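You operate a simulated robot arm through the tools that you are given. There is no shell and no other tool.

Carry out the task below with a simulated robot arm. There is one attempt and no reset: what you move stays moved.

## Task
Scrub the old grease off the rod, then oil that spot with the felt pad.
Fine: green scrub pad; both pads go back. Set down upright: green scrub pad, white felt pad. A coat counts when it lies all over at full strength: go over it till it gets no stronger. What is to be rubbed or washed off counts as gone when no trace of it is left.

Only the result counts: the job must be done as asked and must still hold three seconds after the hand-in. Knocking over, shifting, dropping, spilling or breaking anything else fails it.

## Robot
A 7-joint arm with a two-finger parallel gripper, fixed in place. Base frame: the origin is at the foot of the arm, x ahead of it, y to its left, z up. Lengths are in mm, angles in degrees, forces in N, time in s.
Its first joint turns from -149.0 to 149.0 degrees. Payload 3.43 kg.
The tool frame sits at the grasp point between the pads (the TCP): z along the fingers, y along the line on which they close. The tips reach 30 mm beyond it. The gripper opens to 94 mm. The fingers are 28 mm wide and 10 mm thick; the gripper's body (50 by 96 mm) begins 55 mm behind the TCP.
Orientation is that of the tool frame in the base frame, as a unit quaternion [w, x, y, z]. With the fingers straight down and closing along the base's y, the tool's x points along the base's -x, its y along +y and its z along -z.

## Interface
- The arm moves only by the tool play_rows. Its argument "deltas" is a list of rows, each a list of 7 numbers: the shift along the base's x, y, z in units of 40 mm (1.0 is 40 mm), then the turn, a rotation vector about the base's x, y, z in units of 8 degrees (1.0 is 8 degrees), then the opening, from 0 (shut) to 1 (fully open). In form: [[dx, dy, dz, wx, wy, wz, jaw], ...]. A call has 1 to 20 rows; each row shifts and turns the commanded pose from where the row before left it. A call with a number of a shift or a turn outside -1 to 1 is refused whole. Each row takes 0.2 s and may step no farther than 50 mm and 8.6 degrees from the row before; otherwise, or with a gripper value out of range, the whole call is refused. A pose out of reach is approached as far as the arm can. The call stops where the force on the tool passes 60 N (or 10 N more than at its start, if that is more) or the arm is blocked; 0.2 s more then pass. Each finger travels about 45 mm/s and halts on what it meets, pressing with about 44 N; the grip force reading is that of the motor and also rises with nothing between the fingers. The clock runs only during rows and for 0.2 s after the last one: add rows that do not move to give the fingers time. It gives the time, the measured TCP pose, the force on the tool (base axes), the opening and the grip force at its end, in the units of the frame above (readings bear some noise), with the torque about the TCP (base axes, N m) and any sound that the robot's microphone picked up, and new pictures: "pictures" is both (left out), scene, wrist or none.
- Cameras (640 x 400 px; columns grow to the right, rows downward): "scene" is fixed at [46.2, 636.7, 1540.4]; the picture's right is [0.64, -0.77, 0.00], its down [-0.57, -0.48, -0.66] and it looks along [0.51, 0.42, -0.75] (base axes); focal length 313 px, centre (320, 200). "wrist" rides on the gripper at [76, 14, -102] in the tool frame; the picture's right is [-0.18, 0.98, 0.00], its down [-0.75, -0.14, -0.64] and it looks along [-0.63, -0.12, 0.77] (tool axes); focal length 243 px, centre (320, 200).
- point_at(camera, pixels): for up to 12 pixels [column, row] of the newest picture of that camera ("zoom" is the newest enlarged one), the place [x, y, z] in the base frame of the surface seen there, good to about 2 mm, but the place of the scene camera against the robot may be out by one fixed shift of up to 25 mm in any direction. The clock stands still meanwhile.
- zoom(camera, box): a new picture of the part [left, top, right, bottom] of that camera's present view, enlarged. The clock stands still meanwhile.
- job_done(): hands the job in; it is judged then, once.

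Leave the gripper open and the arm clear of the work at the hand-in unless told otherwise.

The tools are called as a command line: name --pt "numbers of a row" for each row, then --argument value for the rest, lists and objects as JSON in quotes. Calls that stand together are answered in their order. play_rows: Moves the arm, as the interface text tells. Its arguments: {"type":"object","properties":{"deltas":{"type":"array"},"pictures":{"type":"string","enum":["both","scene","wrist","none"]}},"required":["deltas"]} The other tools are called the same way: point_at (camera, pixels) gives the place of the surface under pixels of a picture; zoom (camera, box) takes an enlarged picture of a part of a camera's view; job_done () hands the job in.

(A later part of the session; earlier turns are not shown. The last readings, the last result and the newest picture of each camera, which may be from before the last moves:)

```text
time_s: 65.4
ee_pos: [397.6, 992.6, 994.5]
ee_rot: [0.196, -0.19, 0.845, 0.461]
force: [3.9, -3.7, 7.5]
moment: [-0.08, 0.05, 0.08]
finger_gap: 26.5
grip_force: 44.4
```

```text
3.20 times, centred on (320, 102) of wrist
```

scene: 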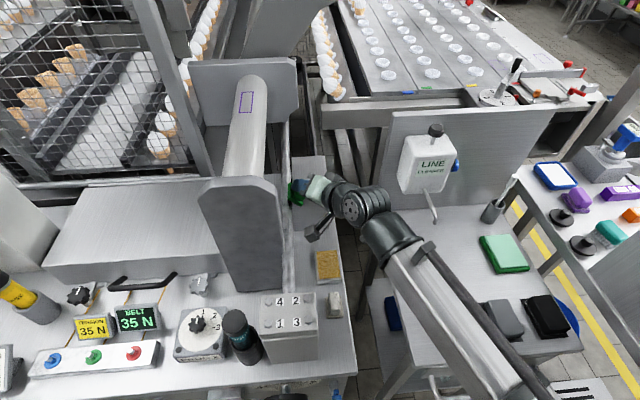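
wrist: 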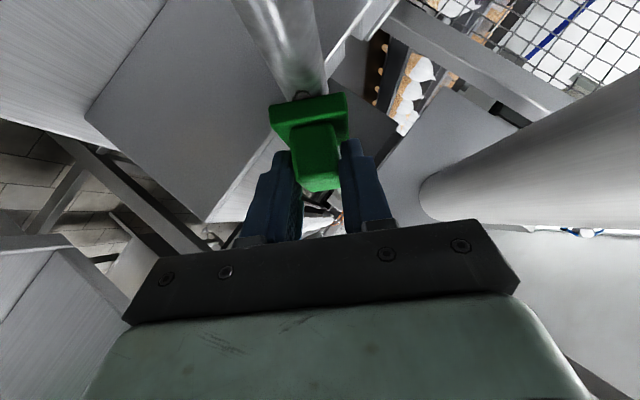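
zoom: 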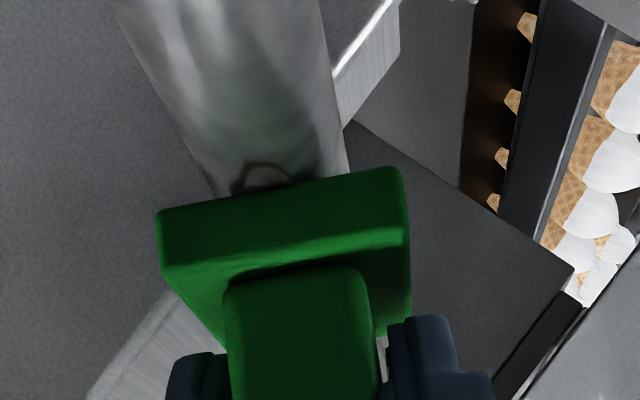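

Contact is made with about 9 N along the normal, and the pad is centred across the rod. I'll press slightly more and stroke along the rod, ±20 mm.

play_rows --pt "0.105 0.131 -0.0177 0 0 0 0" --pt "0.118 0.118 0 0 0 0 0" --pt "0.118 0.118 0 0 0 0 0" --pt "-0.118 -0.118 0 0 0 0 0" --pt "-0.118 -0.118 0 0 0 0 0" --pt "-0.118 -0.118 0 0 0 0 0" --pt "-0.118 -0.118 0 0 0 0 0" --pt "-0.118 -0.118 0 0 0 0 0" --pt "-0.118 -0.118 0 0 0 0 0" --pt "0.118 0.118 0 0 0 0 0" --pt "0.118 0.118 0 0 0 0 0" --pt "0.118 0.118 0 0 0 0 0" --pt "0.118 0.118 0 0 0 0 0" --pt "0.118 0.118 0 0 0 0 0" --pt "0.118 0.118 0 0 0 0 0" --pictures "wrist"

zoom --camera "wrist" --box '[220, 0, 420, 125]'

```text
time_s: 68.6
ee_pos: [409.7, 1007.1, 995.9]
ee_rot: [0.196, -0.19, 0.844, 0.461]
force: [0.3, -22.3, 18.0]
moment: [-0.2, 0.29, 0.3]
finger_gap: 26.8
grip_force: 43.7
```

wrist: 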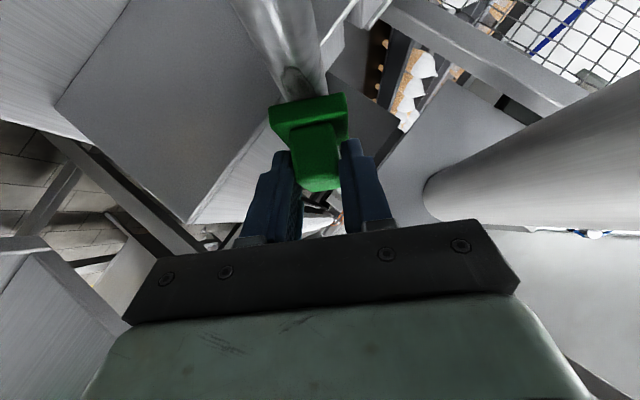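

```text
3.20 times, centred on (320, 62) of wrist
```

zoom: 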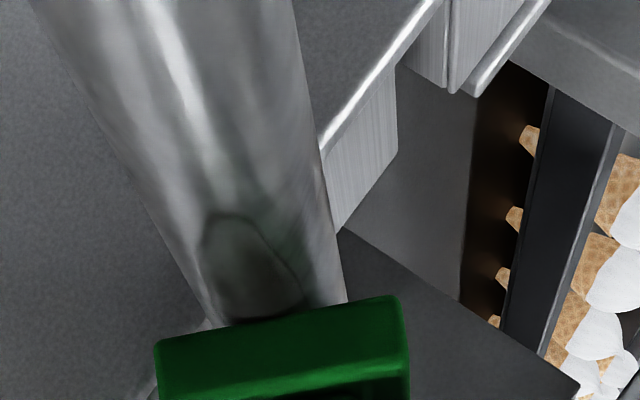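

The scrubbing works, and the dark core of the patch has already faded. I'll keep stroking.

play_rows --pt "-0.118 -0.118 0 0 0 0 0" --pt "-0.118 -0.118 0 0 0 0 0" --pt "-0.118 -0.118 0 0 0 0 0" --pt "-0.118 -0.118 0 0 0 0 0" --pt "-0.118 -0.118 0 0 0 0 0" --pt "-0.118 -0.118 0 0 0 0 0" --pt "0.118 0.118 0 0 0 0 0" --pt "0.118 0.118 0 0 0 0 0" --pt "0.118 0.118 0 0 0 0 0" --pt "0.118 0.118 0 0 0 0 0" --pt "0.118 0.118 0 0 0 0 0" --pt "0.118 0.118 0 0 0 0 0" --pictures "none"

play_rows --pt "-0.118 -0.118 0 0 0 0 0" --pt "-0.118 -0.118 0 0 0 0 0" --pt "-0.118 -0.118 0 0 0 0 0" --pt "-0.118 -0.118 0 0 0 0 0" --pt "-0.118 -0.118 0 0 0 0 0" --pt "-0.118 -0.118 0 0 0 0 0" --pt "0.118 0.118 0 0 0 0 0" --pt "0.118 0.118 0 0 0 0 0" --pt "0.118 0.118 0 0 0 0 0" --pt "0.118 0.118 0 0 0 0 0" --pt "0.118 0.118 0 0 0 0 0" --pt "0.118 0.118 0 0 0 0 0" --pictures "wrist"

zoom --camera "wrist" --box '[220, 0, 420, 125]'

```text
time_s: 71.2
ee_pos: [410.9, 1006.6, 995.4]
ee_rot: [0.196, -0.189, 0.844, 0.461]
force: [0.2, -19.3, 14.7]
moment: [-0.21, 0.25, 0.3]
finger_gap: 26.6
grip_force: 43.9
```

```text
time_s: 73.8
ee_pos: [412.2, 1006.9, 995.2]
ee_rot: [0.196, -0.19, 0.845, 0.461]
force: [0.3, -15.2, 11.7]
moment: [-0.16, 0.18, 0.24]
finger_gap: 26.8
grip_force: 43.3
```

wrist: 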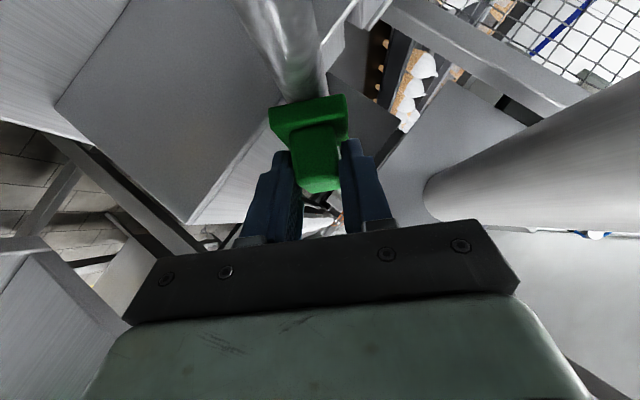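

```text
3.20 times, centred on (320, 62) of wrist
```

zoom: 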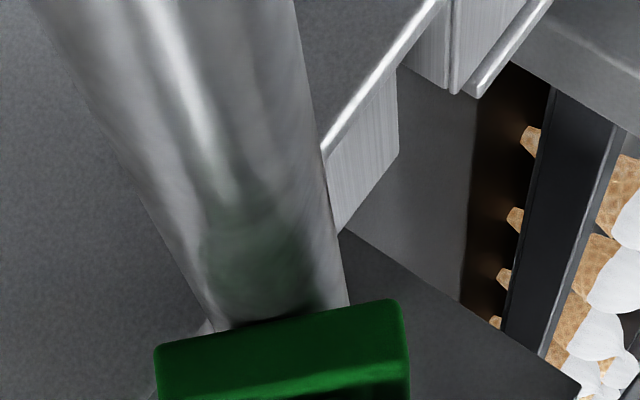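

The near half now looks clean, outline included. I'll do a couple more strokes, biased toward the far end and with a bit more pressure, then back off to inspect all of it.

play_rows --pt "-0.13 -0.106 -0.0177 0 0 0 0" --pt "-0.118 -0.118 0 0 0 0 0" --pt "-0.118 -0.118 0 0 0 0 0" --pt "-0.118 -0.118 0 0 0 0 0" --pt "-0.118 -0.118 0 0 0 0 0" --pt "-0.118 -0.118 0 0 0 0 0" --pt "0.118 0.118 0 0 0 0 0" --pt "0.118 0.118 0 0 0 0 0" --pt "0.118 0.118 0 0 0 0 0" --pt "0.118 0.118 0 0 0 0 0" --pt "0.118 0.118 0 0 0 0 0" --pt "0.118 0.118 0 0 0 0 0" --pt "0.118 0.118 0 0 0 0 0" --pt "-0.118 -0.118 0 0 0 0 0" --pt "-0.118 -0.118 0 0 0 0 0" --pt "-0.118 -0.118 0 0 0 0 0" --pt "0.118 0.118 0 0 0 0 0" --pt "0.118 0.118 0 0 0 0 0" --pt "0.118 0.118 0 0 0 0 0" --pictures "none"

play_rows --pt "-0.118 -0.118 0 0 0 0 0" --pt "-0.118 -0.118 0 0 0 0 0" --pt "-0.118 -0.118 0 0 0 0 0" --pt "-0.118 -0.118 0 0 0 0 0" --pt "-0.118 -0.118 0 0 0 0 0" --pt "-0.118 -0.118 0 0 0 0 0" --pt "-0.118 -0.118 0 0 0 0 0" --pt "0.118 0.118 0 0 0 0 0" --pt "0.118 0.118 0 0 0 0 0" --pt "0.118 0.118 0 0 0 0 0" --pt "0.118 0.118 0 0 0 0 0" --pt "0.118 0.118 0 0 0 0 0" --pt "0.118 0.118 0 0 0 0 0" --pt "0.118 0.118 0 0 0 0 0" --pt "-0.118 -0.118 0 0 0 0 0" --pt "-0.118 -0.118 0 0 0 0 0" --pt "-0.118 -0.118 0 0 0 0 0" --pictures "none"

```text
time_s: 77.8
ee_pos: [414.5, 1011.9, 994.9]
ee_rot: [0.195, -0.19, 0.845, 0.46]
force: [-0.4, -20.2, 13.7]
moment: [-0.27, 0.22, 0.31]
finger_gap: 26.8
grip_force: 44.1
```

```text
time_s: 81.4
ee_pos: [401.6, 999.7, 993.5]
ee_rot: [0.196, -0.19, 0.844, 0.461]
force: [14.1, -0.1, 9.8]
moment: [0.26, -0.23, -0.28]
finger_gap: 26.9
grip_force: 43.8
```

Now I'll back off 80 mm along the normal and inspect with both cameras.

play_rows --pt "0.5 -0.5 0.7075 0 0 0 0" --pt "0.5 -0.5 0.7075 0 0 0 0" --pt "0 0 0 0 0 0 0"

zoom --camera "scene" --box '[276, 185, 308, 217]'

zoom --camera "wrist" --box '[240, 0, 380, 110]'

```text
time_s: 82.2
ee_pos: [440.9, 958.5, 1050.1]
ee_rot: [0.195, -0.192, 0.844, 0.461]
force: [-0.2, -0.3, -1.0]
moment: [-0.02, -0.03, 0.01]
finger_gap: 26.7
grip_force: 44.3
```

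scene: 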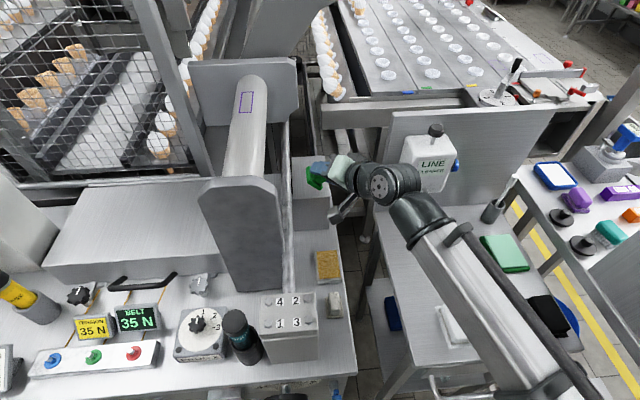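
wrist: 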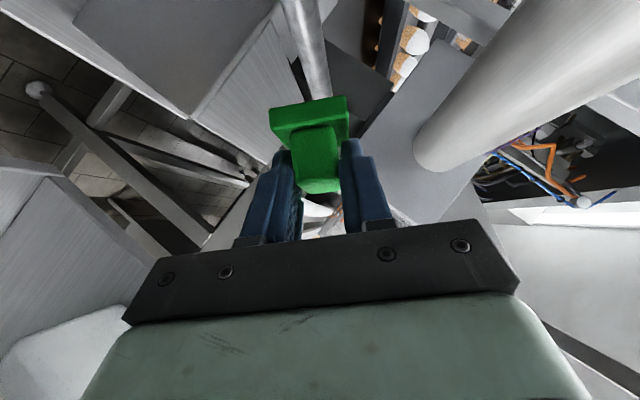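

```text
12.50 times, centred on (292, 201) of scene
```

zoom: 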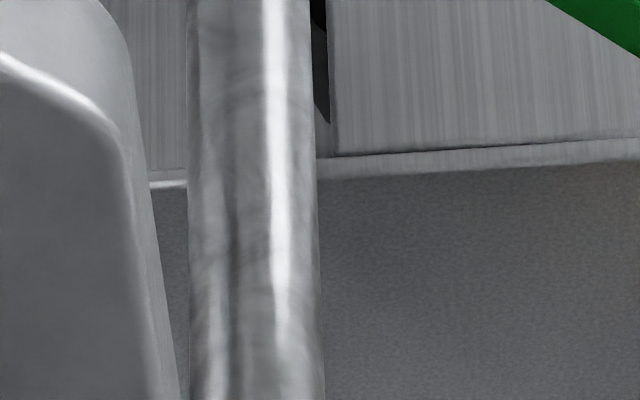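

```text
3.64 times, centred on (310, 55) of wrist
```

zoom: 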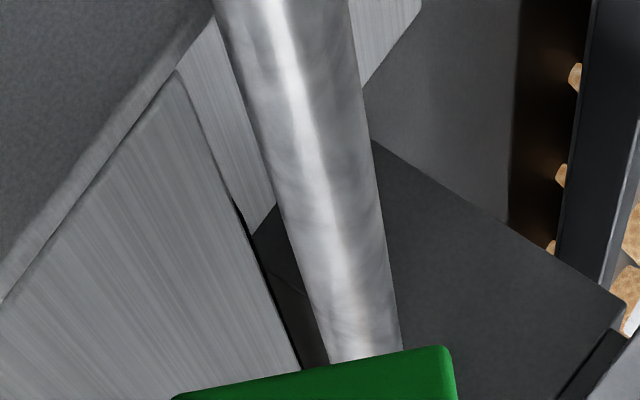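

In the scene view the rod is clean, with no outline and no brown left. To be sure no faint trace remains, I'll turn the camera to look more squarely at the spot.

play_rows --pt "0.118 0.118 0 -0.469 0.469 0.663 0" --pt "0.118 0.118 0 -0.469 0.469 0.663 0" --pt "0.118 0.118 0 -0.469 0.469 0.663 0" --pt "0.118 0.118 0 -0.469 0.469 0.663 0" --pt "0.118 0.118 0 -0.469 0.469 0.663 0" --pt "0.118 0.118 0 -0.469 0.469 0.663 0" --pt "0 0 0 0 0 0 0"

zoom --camera "wrist" --box '[240, 0, 400, 110]'

zoom --camera "scene" --box '[280, 187, 304, 211]'

```text
time_s: 83.8
ee_pos: [469.4, 988.5, 1051.2]
ee_rot: [-0.142, -0.354, 0.854, 0.353]
force: [-0.6, 0.2, -0.1]
moment: [0.0, -0.03, 0.0]
finger_gap: 27.0
grip_force: 44.4
```

scene: 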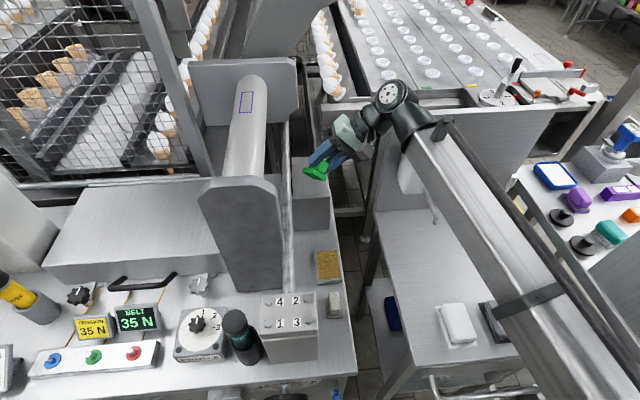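
wrist: 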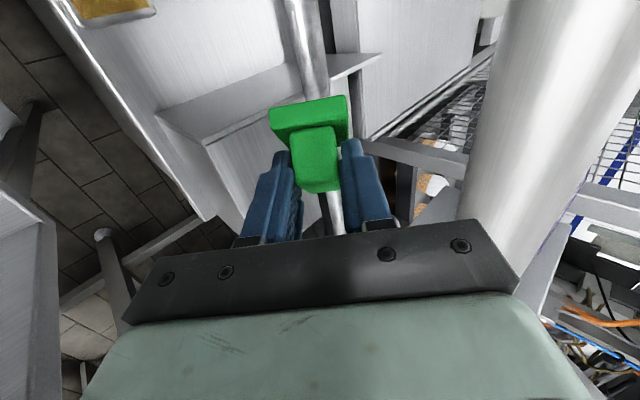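

```text
3.64 times, centred on (320, 55) of wrist
```

zoom: 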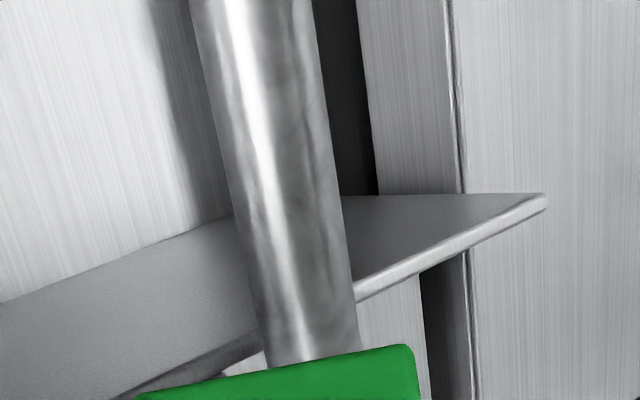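

```text
16.00 times, centred on (292, 199) of scene
```

zoom: 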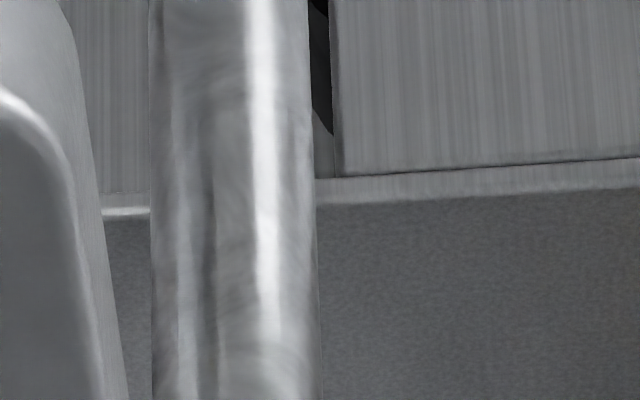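

No outline or brown remains in either view. For safety against an invisible film, I'll go back and do another set of strokes. First I'll return the pad to its facing and approach to about 8 mm away.

play_rows --pt "-0.118 -0.118 0 0.469 -0.469 -0.663 0" --pt "-0.118 -0.118 0 0.469 -0.469 -0.663 0" --pt "-0.118 -0.118 0 0.469 -0.469 -0.663 0" --pt "-0.118 -0.118 0 0.469 -0.469 -0.663 0" --pt "-0.118 -0.118 0 0.469 -0.469 -0.663 0" --pt "-0.118 -0.118 0 0.469 -0.469 -0.663 0" --pt "-0.4375 0.4375 -0.619 0 0 0 0" --pt "-0.4375 0.4375 -0.619 0 0 0 0" --pt "0 0 0 0 0 0 0" --pictures "wrist"

```text
time_s: 85.8
ee_pos: [405.6, 993.5, 999.4]
ee_rot: [0.196, -0.191, 0.844, 0.46]
force: [0.3, -0.6, -0.4]
moment: [0.01, 0.0, 0.03]
finger_gap: 27.2
grip_force: 44.1
```

wrist: 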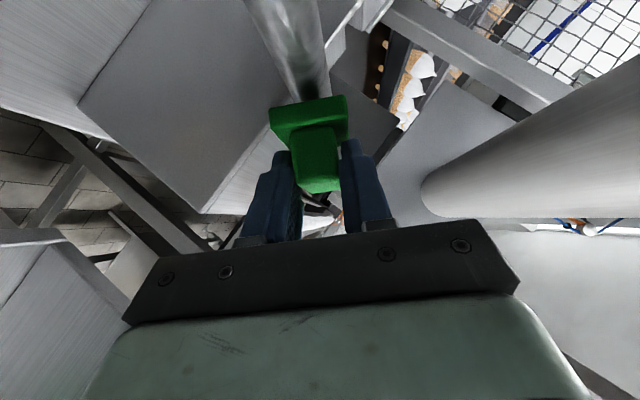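

About 8 mm away. Go in 6 mm, then 1 mm steps until it presses again.

play_rows --pt "-0.0375 0.0375 -0.053 0 0 0 0" --pt "-0.0375 0.0375 -0.053 0 0 0 0" --pt "-0.0125 0.0125 -0.0177 0 0 0 0" --pt "-0.0125 0.0125 -0.0177 0 0 0 0" --pt "0 0 0 0 0 0 0" --pictures "none"

play_rows --pt "-0.0125 0.0125 -0.0177 0 0 0 0" --pt "0 0 0 0 0 0 0" --pictures "none"

```text
time_s: 87.0
ee_pos: [402.0, 996.9, 993.8]
ee_rot: [0.196, -0.19, 0.845, 0.46]
force: [-0.4, 0.3, -0.9]
moment: [-0.04, 0.01, 0.03]
finger_gap: 27.0
grip_force: 44.4
```

```text
time_s: 87.6
ee_pos: [402.0, 998.4, 995.4]
ee_rot: [0.196, -0.19, 0.845, 0.46]
force: [1.3, -4.2, 1.9]
moment: [0.01, -0.05, 0.0]
finger_gap: 27.0
grip_force: 43.8
```

Touching at about 4 N. I'll press about 1.5 mm more and do repeated strokes.

play_rows --pt "0.099 0.137 -0.0266 0 0 0 0" --pt "0.118 0.118 0 0 0 0 0" --pt "0.118 0.118 0 0 0 0 0" --pt "-0.118 -0.118 0 0 0 0 0" --pt "-0.118 -0.118 0 0 0 0 0" --pt "-0.118 -0.118 0 0 0 0 0" --pt "-0.118 -0.118 0 0 0 0 0" --pt "-0.118 -0.118 0 0 0 0 0" --pt "-0.118 -0.118 0 0 0 0 0" --pt "-0.118 -0.118 0 0 0 0 0" --pt "0.118 0.118 0 0 0 0 0" --pt "0.118 0.118 0 0 0 0 0" --pt "0.118 0.118 0 0 0 0 0" --pt "0.118 0.118 0 0 0 0 0" --pt "0.118 0.118 0 0 0 0 0" --pt "0.118 0.118 0 0 0 0 0" --pt "0.118 0.118 0 0 0 0 0" --pictures "none"

play_rows --pt "-0.118 -0.118 0 0 0 0 0" --pt "-0.118 -0.118 0 0 0 0 0" --pt "-0.118 -0.118 0 0 0 0 0" --pt "-0.118 -0.118 0 0 0 0 0" --pt "-0.118 -0.118 0 0 0 0 0" --pt "-0.118 -0.118 0 0 0 0 0" --pt "-0.118 -0.118 0 0 0 0 0" --pt "0.118 0.118 0 0 0 0 0" --pt "0.118 0.118 0 0 0 0 0" --pt "0.118 0.118 0 0 0 0 0" --pt "0.118 0.118 0 0 0 0 0" --pt "0.118 0.118 0 0 0 0 0" --pt "0.118 0.118 0 0 0 0 0" --pt "0.118 0.118 0 0 0 0 0" --pt "-0.118 -0.118 0 0 0 0 0" --pt "-0.118 -0.118 0 0 0 0 0" --pt "-0.118 -0.118 0 0 0 0 0" --pictures "none"

```text
time_s: 91.2
ee_pos: [414.9, 1013.1, 994.4]
ee_rot: [0.196, -0.19, 0.844, 0.461]
force: [1.0, -21.8, 14.9]
moment: [-0.23, 0.18, 0.22]
finger_gap: 26.9
grip_force: 44.2
```

```text
time_s: 94.8
ee_pos: [402.8, 999.0, 994.1]
ee_rot: [0.197, -0.189, 0.844, 0.462]
force: [20.5, 0.5, 12.4]
moment: [0.26, -0.35, -0.43]
finger_gap: 26.8
grip_force: 44.3
```

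Done with scrubbing. I'll back off 80 mm along the normal, roll the pad level again, and carry it back toward its home at z≈1050.

play_rows --pt "0.5 -0.5 0.7075 0 0 0 0" --pt "0.5 -0.5 0.7075 0 0 0 0" --pt "0 0 0.3 -0.663 -0.663 0 0" --pt "0 0 0.3 -0.663 -0.663 0 0" --pt "0 0 0.3 -0.663 -0.663 0 0" --pt "0 0 0.3 -0.663 -0.663 0 0" --pt "0 0 0 -0.663 -0.663 0 0" --pt "0 0 0 -0.663 -0.663 0 0" --pt "0 0 0 0 0 0 0"

zoom --camera "scene" --box '[280, 187, 304, 211]'

zoom --camera "wrist" --box '[220, 70, 420, 250]'

```text
time_s: 96.8
ee_pos: [440.6, 959.6, 1097.2]
ee_rot: [0.359, -0.353, 0.852, 0.145]
force: [0.5, -1.0, 0.3]
moment: [-0.02, 0.04, -0.03]
finger_gap: 26.5
grip_force: 43.7
```

scene: 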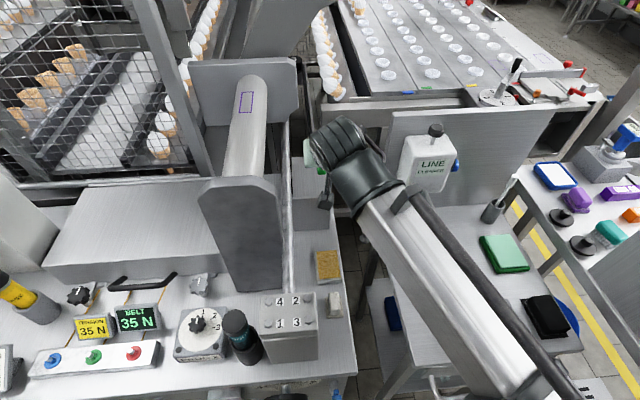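
wrist: 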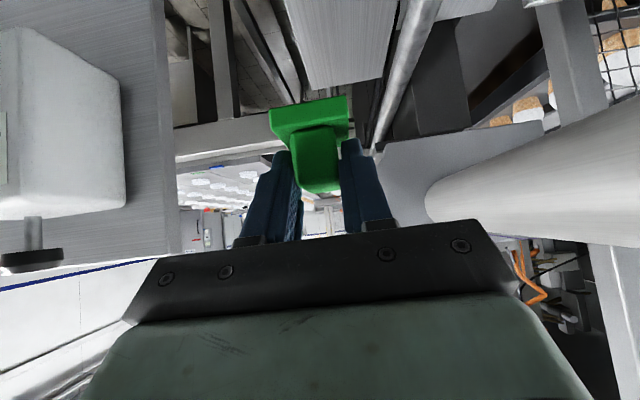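

```text
16.00 times, centred on (292, 199) of scene
```

zoom: 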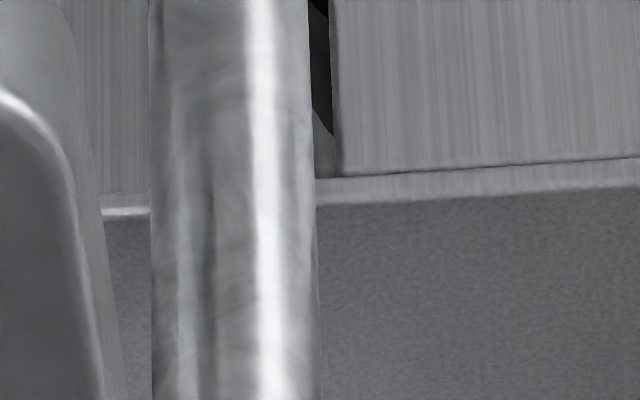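

```text
2.22 times, centred on (320, 160) of wrist
```

zoom: 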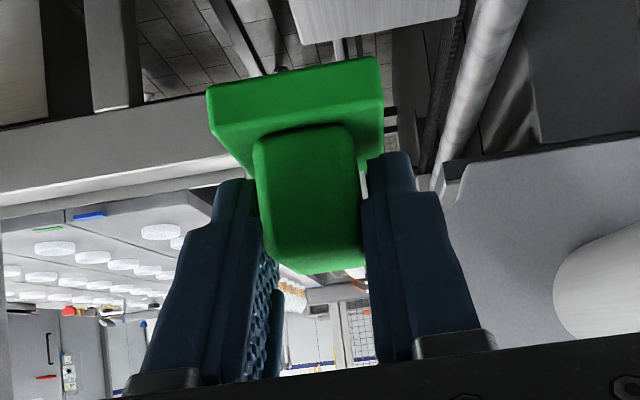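

After the extra strokes, the rod's highlight runs unbroken through the whole former patch. I'll double-check a slightly wider stretch before returning the pad.

zoom --camera "scene" --box '[272, 175, 312, 230]'

zoom --camera "scene" --box '[282, 200, 300, 215]'

zoom --camera "scene" --box '[282, 183, 300, 198]'

```text
7.27 times, centred on (292, 202) of scene
```

zoom: 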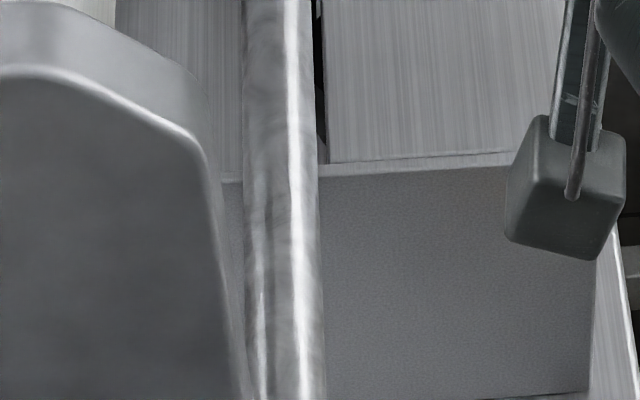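

```text
16.00 times, centred on (291, 208) of scene
```

zoom: 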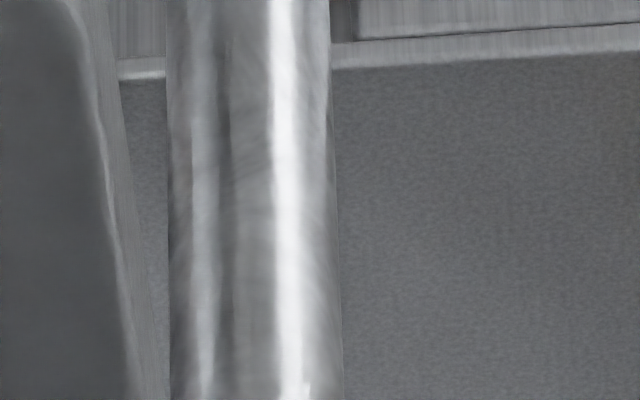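

```text
16.00 times, centred on (291, 190) of scene
```

zoom: 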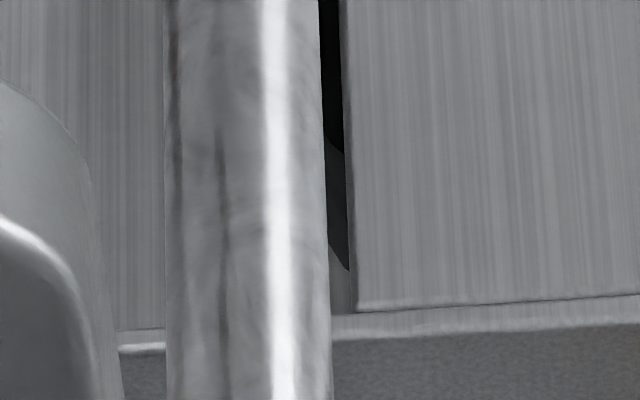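

The rod is clean. Now I'll carry the green pad home: along the line at z≈1050 to above (227.3, 745.3), then down to z≈870.

play_rows --pt "-0.667 -0.67 -0.147 0 0 0 0" --pt "-0.667 -0.67 -0.147 0 0 0 0" --pt "-0.667 -0.67 -0.147 0 0 0 0" --pt "-0.667 -0.67 -0.147 0 0 0 0" --pt "-0.667 -0.67 -0.147 0 0 0 0" --pt "-0.667 -0.67 -0.147 0 0 0 0" --pt "-0.667 -0.67 -0.147 0 0 0 0" --pt "-0.667 -0.67 -0.147 0 0 0 0" --pt "0 0 0 0 0 0 0"

```text
time_s: 98.8
ee_pos: [226.7, 744.2, 1051.7]
ee_rot: [0.358, -0.354, 0.852, 0.145]
force: [0.2, 0.7, -0.8]
moment: [-0.02, 0.02, -0.06]
finger_gap: 27.2
grip_force: 43.6
```

scene: 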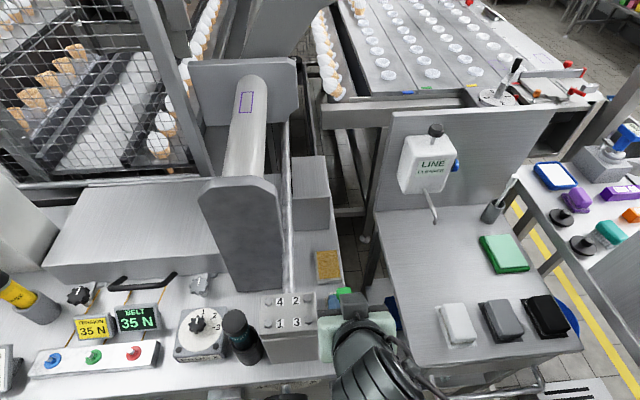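
wrist: 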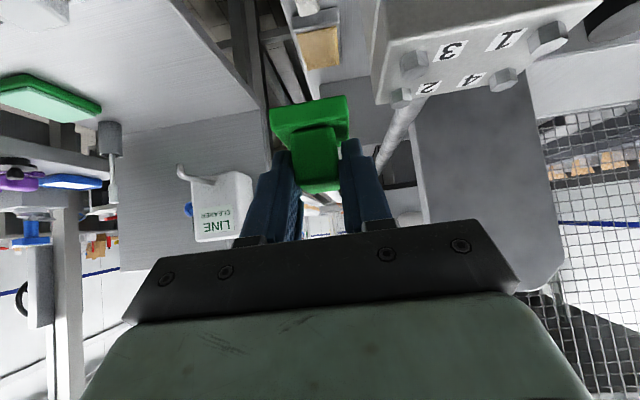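

I'm above home at (226.7, 744.2). Descend to about z=860.

play_rows --pt "0.01 0.02 -0.95 0 0 0 0" --pt "0 0 -0.95 0 0 0 0" --pt "0 0 -0.95 0 0 0 0" --pt "0 0 -0.95 0 0 0 0" --pt "0 0 -0.95 0 0 0 0" --pt "0 0 0 0 0 0 0" --pictures "wrist"

zoom --camera "wrist" --box '[220, 50, 420, 200]'

```text
time_s: 100.2
ee_pos: [228.1, 746.2, 860.6]
ee_rot: [0.358, -0.354, 0.852, 0.146]
force: [0.3, 0.7, -1.1]
moment: [0.02, 0.03, -0.02]
finger_gap: 26.8
grip_force: 43.7
```

wrist: 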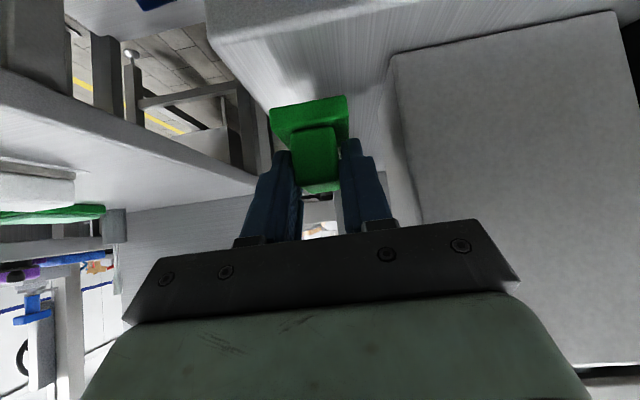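

```text
2.67 times, centred on (320, 125) of wrist
```

zoom: 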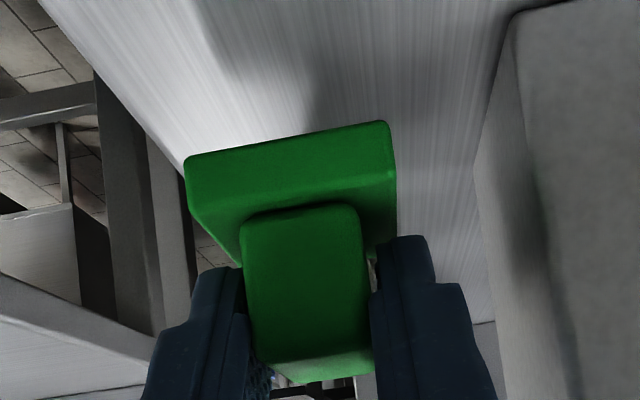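

At z=860.6 the pad is about 15 mm above the table. I'll lower 11 mm, then step gently until it touches.

play_rows --pt "-0.01 -0.01 -0.14 0 0 0 0" --pt "0 0 -0.14 0 0 0 0" --pt "0 0 -0.025 0 0 0 0" --pt "0 0 -0.025 0 0 0 0" --pt "0 0 0 0 0 0 0" --pictures "none"

play_rows --pt "0 0 -0.025 0 0 0 0" --pt "0 0 0 0 0 0 0" --pictures "none"

```text
time_s: 101.4
ee_pos: [226.7, 744.6, 847.7]
ee_rot: [0.358, -0.354, 0.852, 0.145]
force: [-0.5, 0.6, -0.1]
moment: [-0.01, 0.01, -0.02]
finger_gap: 27.2
grip_force: 43.3
```

```text
time_s: 102.0
ee_pos: [227.5, 745.6, 846.3]
ee_rot: [0.358, -0.353, 0.852, 0.145]
force: [1.4, -0.8, -0.8]
moment: [0.02, 0.01, 0.0]
finger_gap: 27.2
grip_force: 44.1
```

No contact yet at z=846.3. Continue in 1 mm steps.

play_rows --pt "0 0 -0.025 0 0 0 0" --pt "0 0 0 0 0 0 0" --pictures "none"

play_rows --pt "0 0 -0.025 0 0 0 0" --pt "0 0 0 0 0 0 0" --pictures "none"

play_rows --pt "0 0 -0.02 0 0 0 0" --pt "0 0 0 0 0 0 0" --pictures "wrist"

```text
time_s: 102.6
ee_pos: [226.2, 744.1, 844.5]
ee_rot: [0.359, -0.353, 0.852, 0.146]
force: [-0.3, 0.0, -1.1]
moment: [-0.05, -0.01, 0.0]
finger_gap: 27.2
grip_force: 44.1
```

```text
time_s: 103.2
ee_pos: [226.6, 744.4, 844.1]
ee_rot: [0.359, -0.352, 0.852, 0.146]
force: [0.0, -0.5, -0.1]
moment: [-0.01, 0.03, -0.01]
finger_gap: 26.8
grip_force: 44.3
```

```text
time_s: 103.8
ee_pos: [226.9, 745.5, 844.2]
ee_rot: [0.358, -0.353, 0.852, 0.146]
force: [-0.2, 0.2, 0.2]
moment: [0.04, 0.0, 0.02]
finger_gap: 26.9
grip_force: 44.0
```

wrist: 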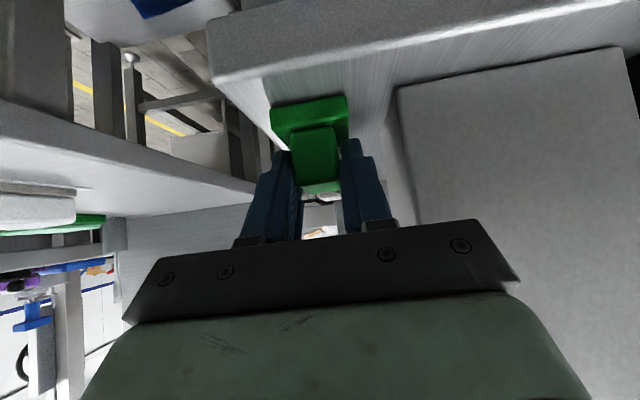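

Still no contact. I'll zoom to see how far the pad's bottom is above the table.

zoom --camera "wrist" --box '[250, 70, 370, 150]'

play_rows --pt "0 0 -0.02 0 0 0 0" --pt "0 0 0 0 0 0 0" --pictures "wrist"

zoom --camera "wrist" --box '[250, 70, 370, 150]'

```text
5.00 times, centred on (310, 110) of wrist
```

zoom: 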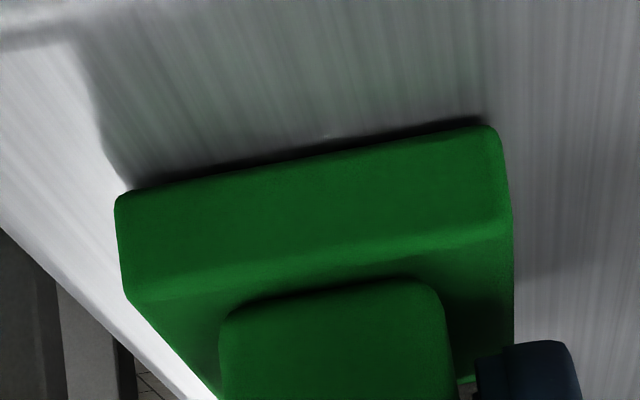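

```text
time_s: 104.4
ee_pos: [226.7, 745.6, 843.7]
ee_rot: [0.359, -0.353, 0.852, 0.145]
force: [0.3, -1.0, 0.2]
moment: [0.02, -0.02, 0.01]
finger_gap: 26.8
grip_force: 43.6
```

wrist: 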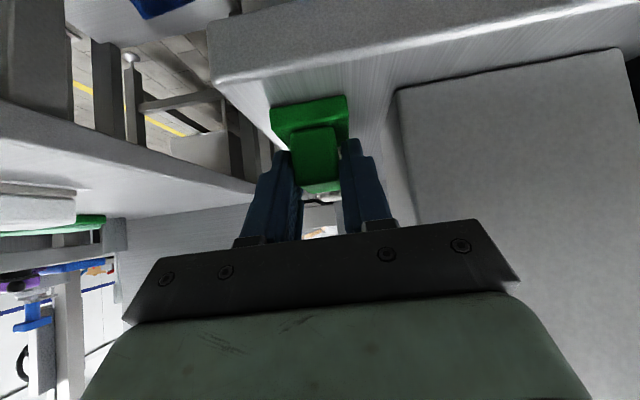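

```text
5.00 times, centred on (310, 110) of wrist
```

zoom: 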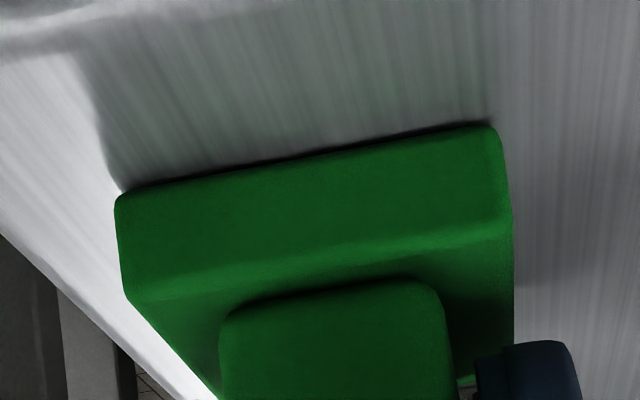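

The shadow gap is closing; the pad is about 1 mm above the table. Two more small steps.

play_rows --pt "0 0 -0.02 0 0 0 0" --pt "0 0 0 0 0 0 0" --pictures "none"

play_rows --pt "0 0 -0.015 0 0 0 0" --pt "0 0 0 0 0 0 0" --pictures "none"

```text
time_s: 105.0
ee_pos: [226.8, 745.8, 843.0]
ee_rot: [0.359, -0.352, 0.852, 0.145]
force: [-1.0, -1.0, 6.2]
moment: [0.24, -0.11, 0.03]
finger_gap: 26.9
grip_force: 44.5
```

```text
time_s: 105.6
ee_pos: [227.3, 744.8, 842.2]
ee_rot: [0.359, -0.353, 0.852, 0.146]
force: [1.7, 1.5, 15.9]
moment: [0.2, -0.09, 0.02]
finger_gap: 27.0
grip_force: 44.1
```

The pad is seated on the table with 16 N. I'll ease up 1 mm and open the jaws to the 42 mm gap.

play_rows --pt "0 0 0.03 0 0 0 0" --pt "0 0 0 0 0 0 0.45" --pt "0 0 0 0 0 0 0.45" --pt "0 0 0 0 0 0 0.45" --pt "0 0 0 0 0 0 0.45"

zoom --camera "wrist" --box '[220, 50, 420, 200]'

```text
time_s: 106.8
ee_pos: [228.3, 745.6, 843.0]
ee_rot: [0.358, -0.353, 0.853, 0.144]
force: [-0.3, -2.0, 3.8]
moment: [0.0, -0.01, -0.03]
finger_gap: 41.6
grip_force: 0.0
```

scene: 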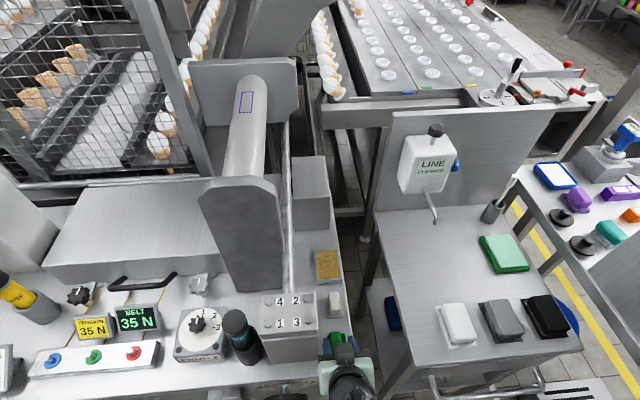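
wrist: 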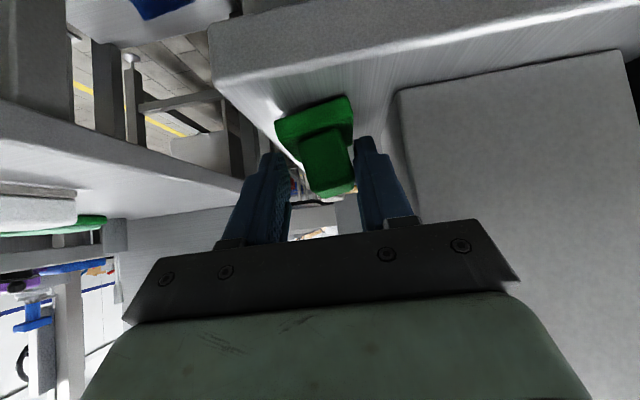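

```text
2.67 times, centred on (320, 125) of wrist
```

zoom: 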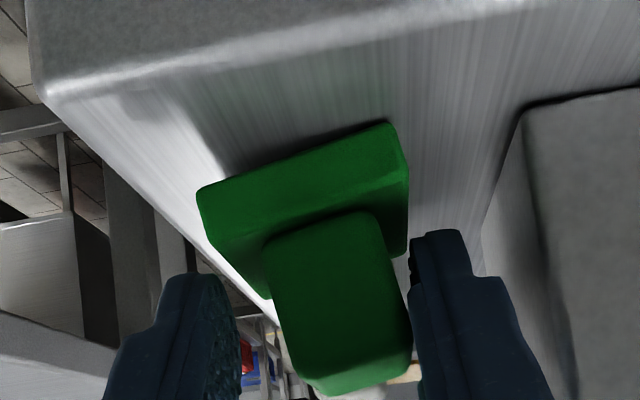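

The pad looks slightly turned and there's still about 4 N, so a finger tip may be resting on the pad's base. I'll raise the hand slowly by 4 mm and look again.

play_rows --pt "0 0 0.05 0 0 0 0.45" --pt "0 0 0.05 0 0 0 0.45" --pt "0 0 0 0 0 0 0.45" --pictures "wrist"

zoom --camera "wrist" --box '[220, 50, 420, 200]'

zoom --camera "scene" --box '[290, 280, 400, 400]'

```text
time_s: 107.6
ee_pos: [227.9, 744.6, 846.6]
ee_rot: [0.358, -0.353, 0.852, 0.146]
force: [0.7, 0.6, 0.4]
moment: [-0.01, -0.01, 0.0]
finger_gap: 42.0
grip_force: 0.1
```

wrist: 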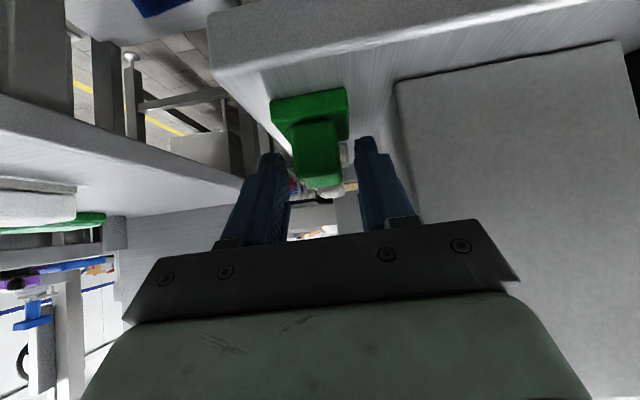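

```text
2.67 times, centred on (320, 125) of wrist
```

zoom: 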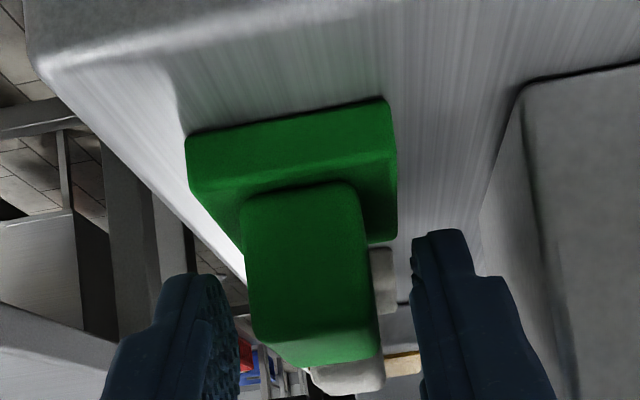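

```text
3.33 times, centred on (345, 340) of scene
```

zoom: 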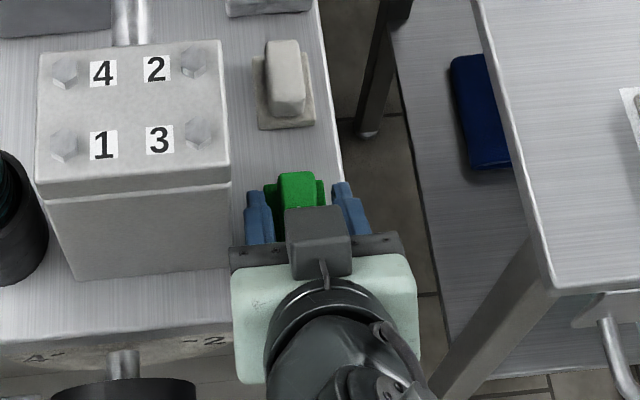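

The pad now sits flat on the table between the open fingers. I'll rise straight up to z≈1080.

play_rows --pt "0 0 0.5 0 0 0 0.45" --pt "0 0 0.95 0 0 0 0.45" --pt "0 0 0.95 0 0 0 0.45" --pt "0 0 0.95 0 0 0 0.45" --pt "0 0 0.95 0 0 0 0.45" --pt "0 0 0.95 0 0 0 0.45" --pt "0 0 0.6 0 0 0 0.45" --pt "0.04 0.037 0 -0.663 0.663 0 0.45" --pt "0.04 0.037 0 -0.663 0.663 0 0.45" --pt "0.04 0.037 0 -0.663 0.663 0 0.45" --pt "0.04 0.037 0 -0.663 0.663 0 0.45" --pt "0.04 0.037 0 -0.663 0.663 0 0.45" --pt "0.04 0.037 0 -0.663 0.663 0 0.45" --pt "0 0 0 0 0 0 0.45"

zoom --camera "scene" --box '[300, 285, 380, 365]'

zoom --camera "wrist" --box '[280, 30, 376, 90]'

```text
time_s: 110.6
ee_pos: [236.9, 753.3, 1080.0]
ee_rot: [0.004, -0.384, 0.923, -0.001]
force: [0.3, 0.3, 0.1]
moment: [0.01, 0.0, 0.01]
finger_gap: 42.3
grip_force: 0.1
```

scene: 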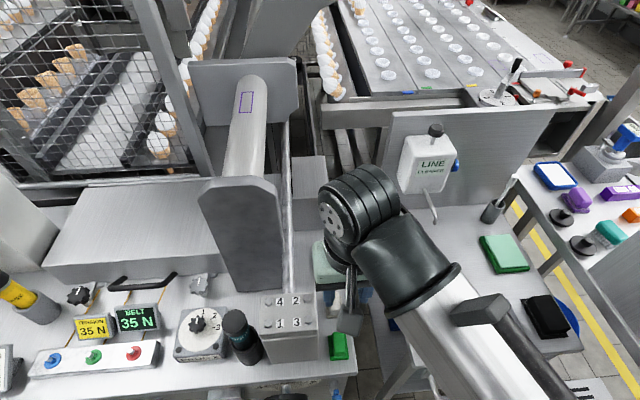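
wrist: 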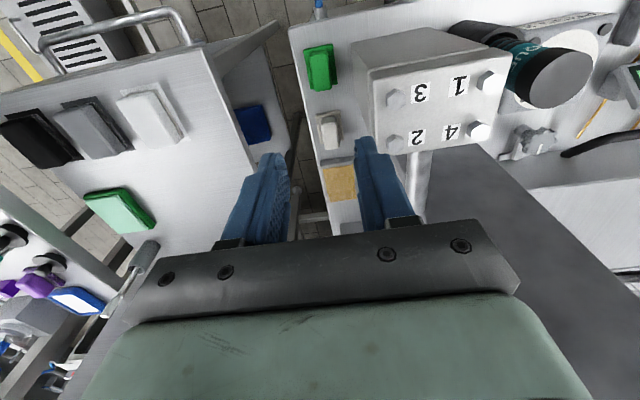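

```text
5.00 times, centred on (340, 325) of scene
```

zoom: 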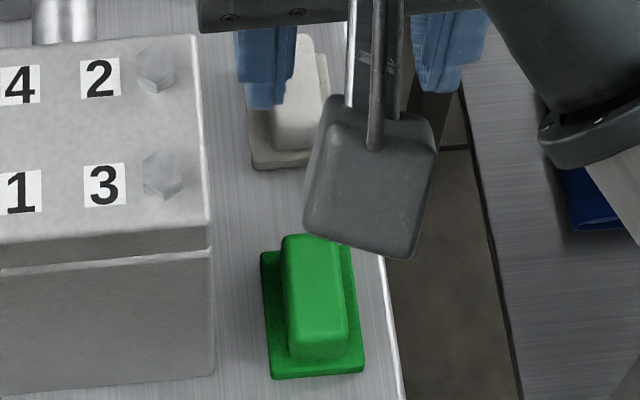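

```text
6.67 times, centred on (328, 60) of wrist
```

zoom: 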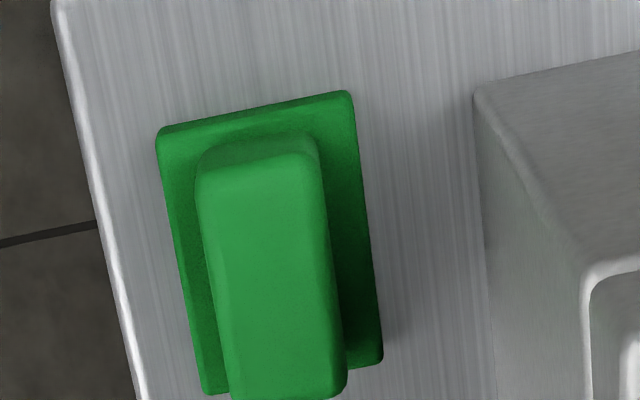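

The green pad is back, upright, within about 2 mm of where it was. Next is the felt pad at (298.5, 815.8), gripped with the tool vertical. I'll move over it and descend to about z=870.

play_rows --pt "0.513 0.521 0 0 0 0 0.45" --pt "0.513 0.521 0 0 0 0 0.45" --pt "0.513 0.521 0 0 0 0 0.45" --pt "0 0 -0.9 0 0 0 0.45" --pt "0 0 -0.9 0 0 0 0.45" --pt "0 0 -0.9 0 0 0 0.45" --pt "0 0 0 0 0 0 0.45"

```text
time_s: 112.2
ee_pos: [299.1, 816.7, 971.8]
ee_rot: [0.005, -0.384, 0.923, 0.0]
force: [1.1, 0.0, -0.9]
moment: [0.02, 0.0, 0.02]
finger_gap: 42.5
grip_force: 0.0
```

scene: 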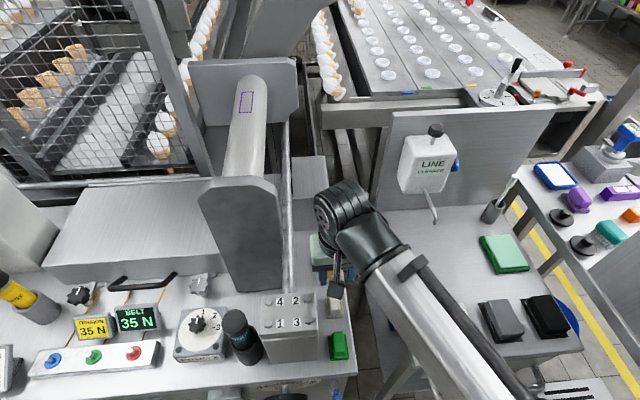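
wrist: 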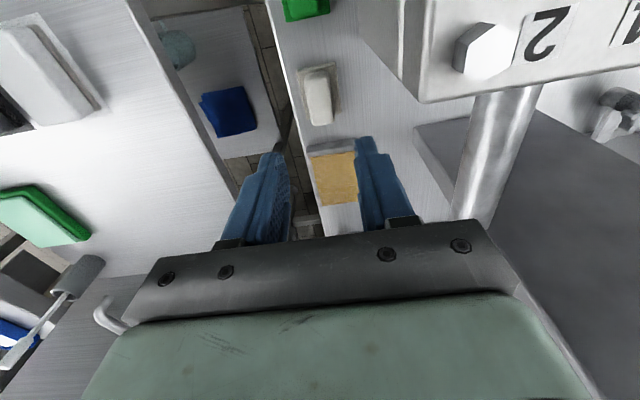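

The felt pad is at about (320,97). I'll re-measure its handle from this closer view.

zoom --camera "wrist" --box '[272, 52, 368, 142]'

```text
4.44 times, centred on (320, 97) of wrist
```

zoom: 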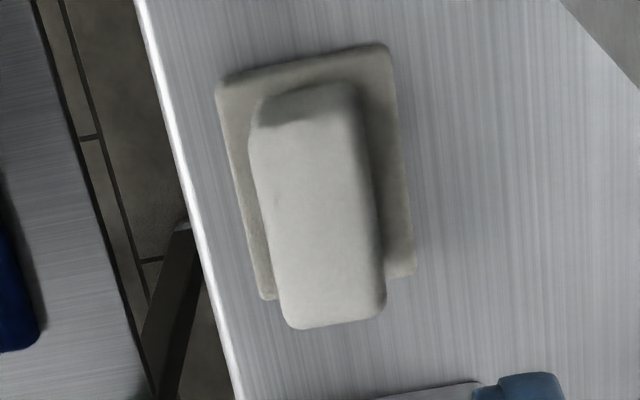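

point_at --camera "zoom" --pixels '[[315, 220], [262, 220], [370, 215], [303, 125], [330, 315], [225, 95], [380, 55], [408, 265], [265, 290], [255, 140], [360, 130], [380, 290]]'

```text
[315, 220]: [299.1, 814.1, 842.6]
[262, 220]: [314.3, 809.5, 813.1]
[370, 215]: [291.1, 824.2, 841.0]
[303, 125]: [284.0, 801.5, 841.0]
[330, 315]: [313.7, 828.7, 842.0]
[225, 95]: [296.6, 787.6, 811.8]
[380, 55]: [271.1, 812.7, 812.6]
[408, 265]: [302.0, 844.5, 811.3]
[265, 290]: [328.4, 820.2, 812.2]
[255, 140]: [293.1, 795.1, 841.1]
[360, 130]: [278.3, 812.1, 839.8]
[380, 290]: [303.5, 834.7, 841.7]
```

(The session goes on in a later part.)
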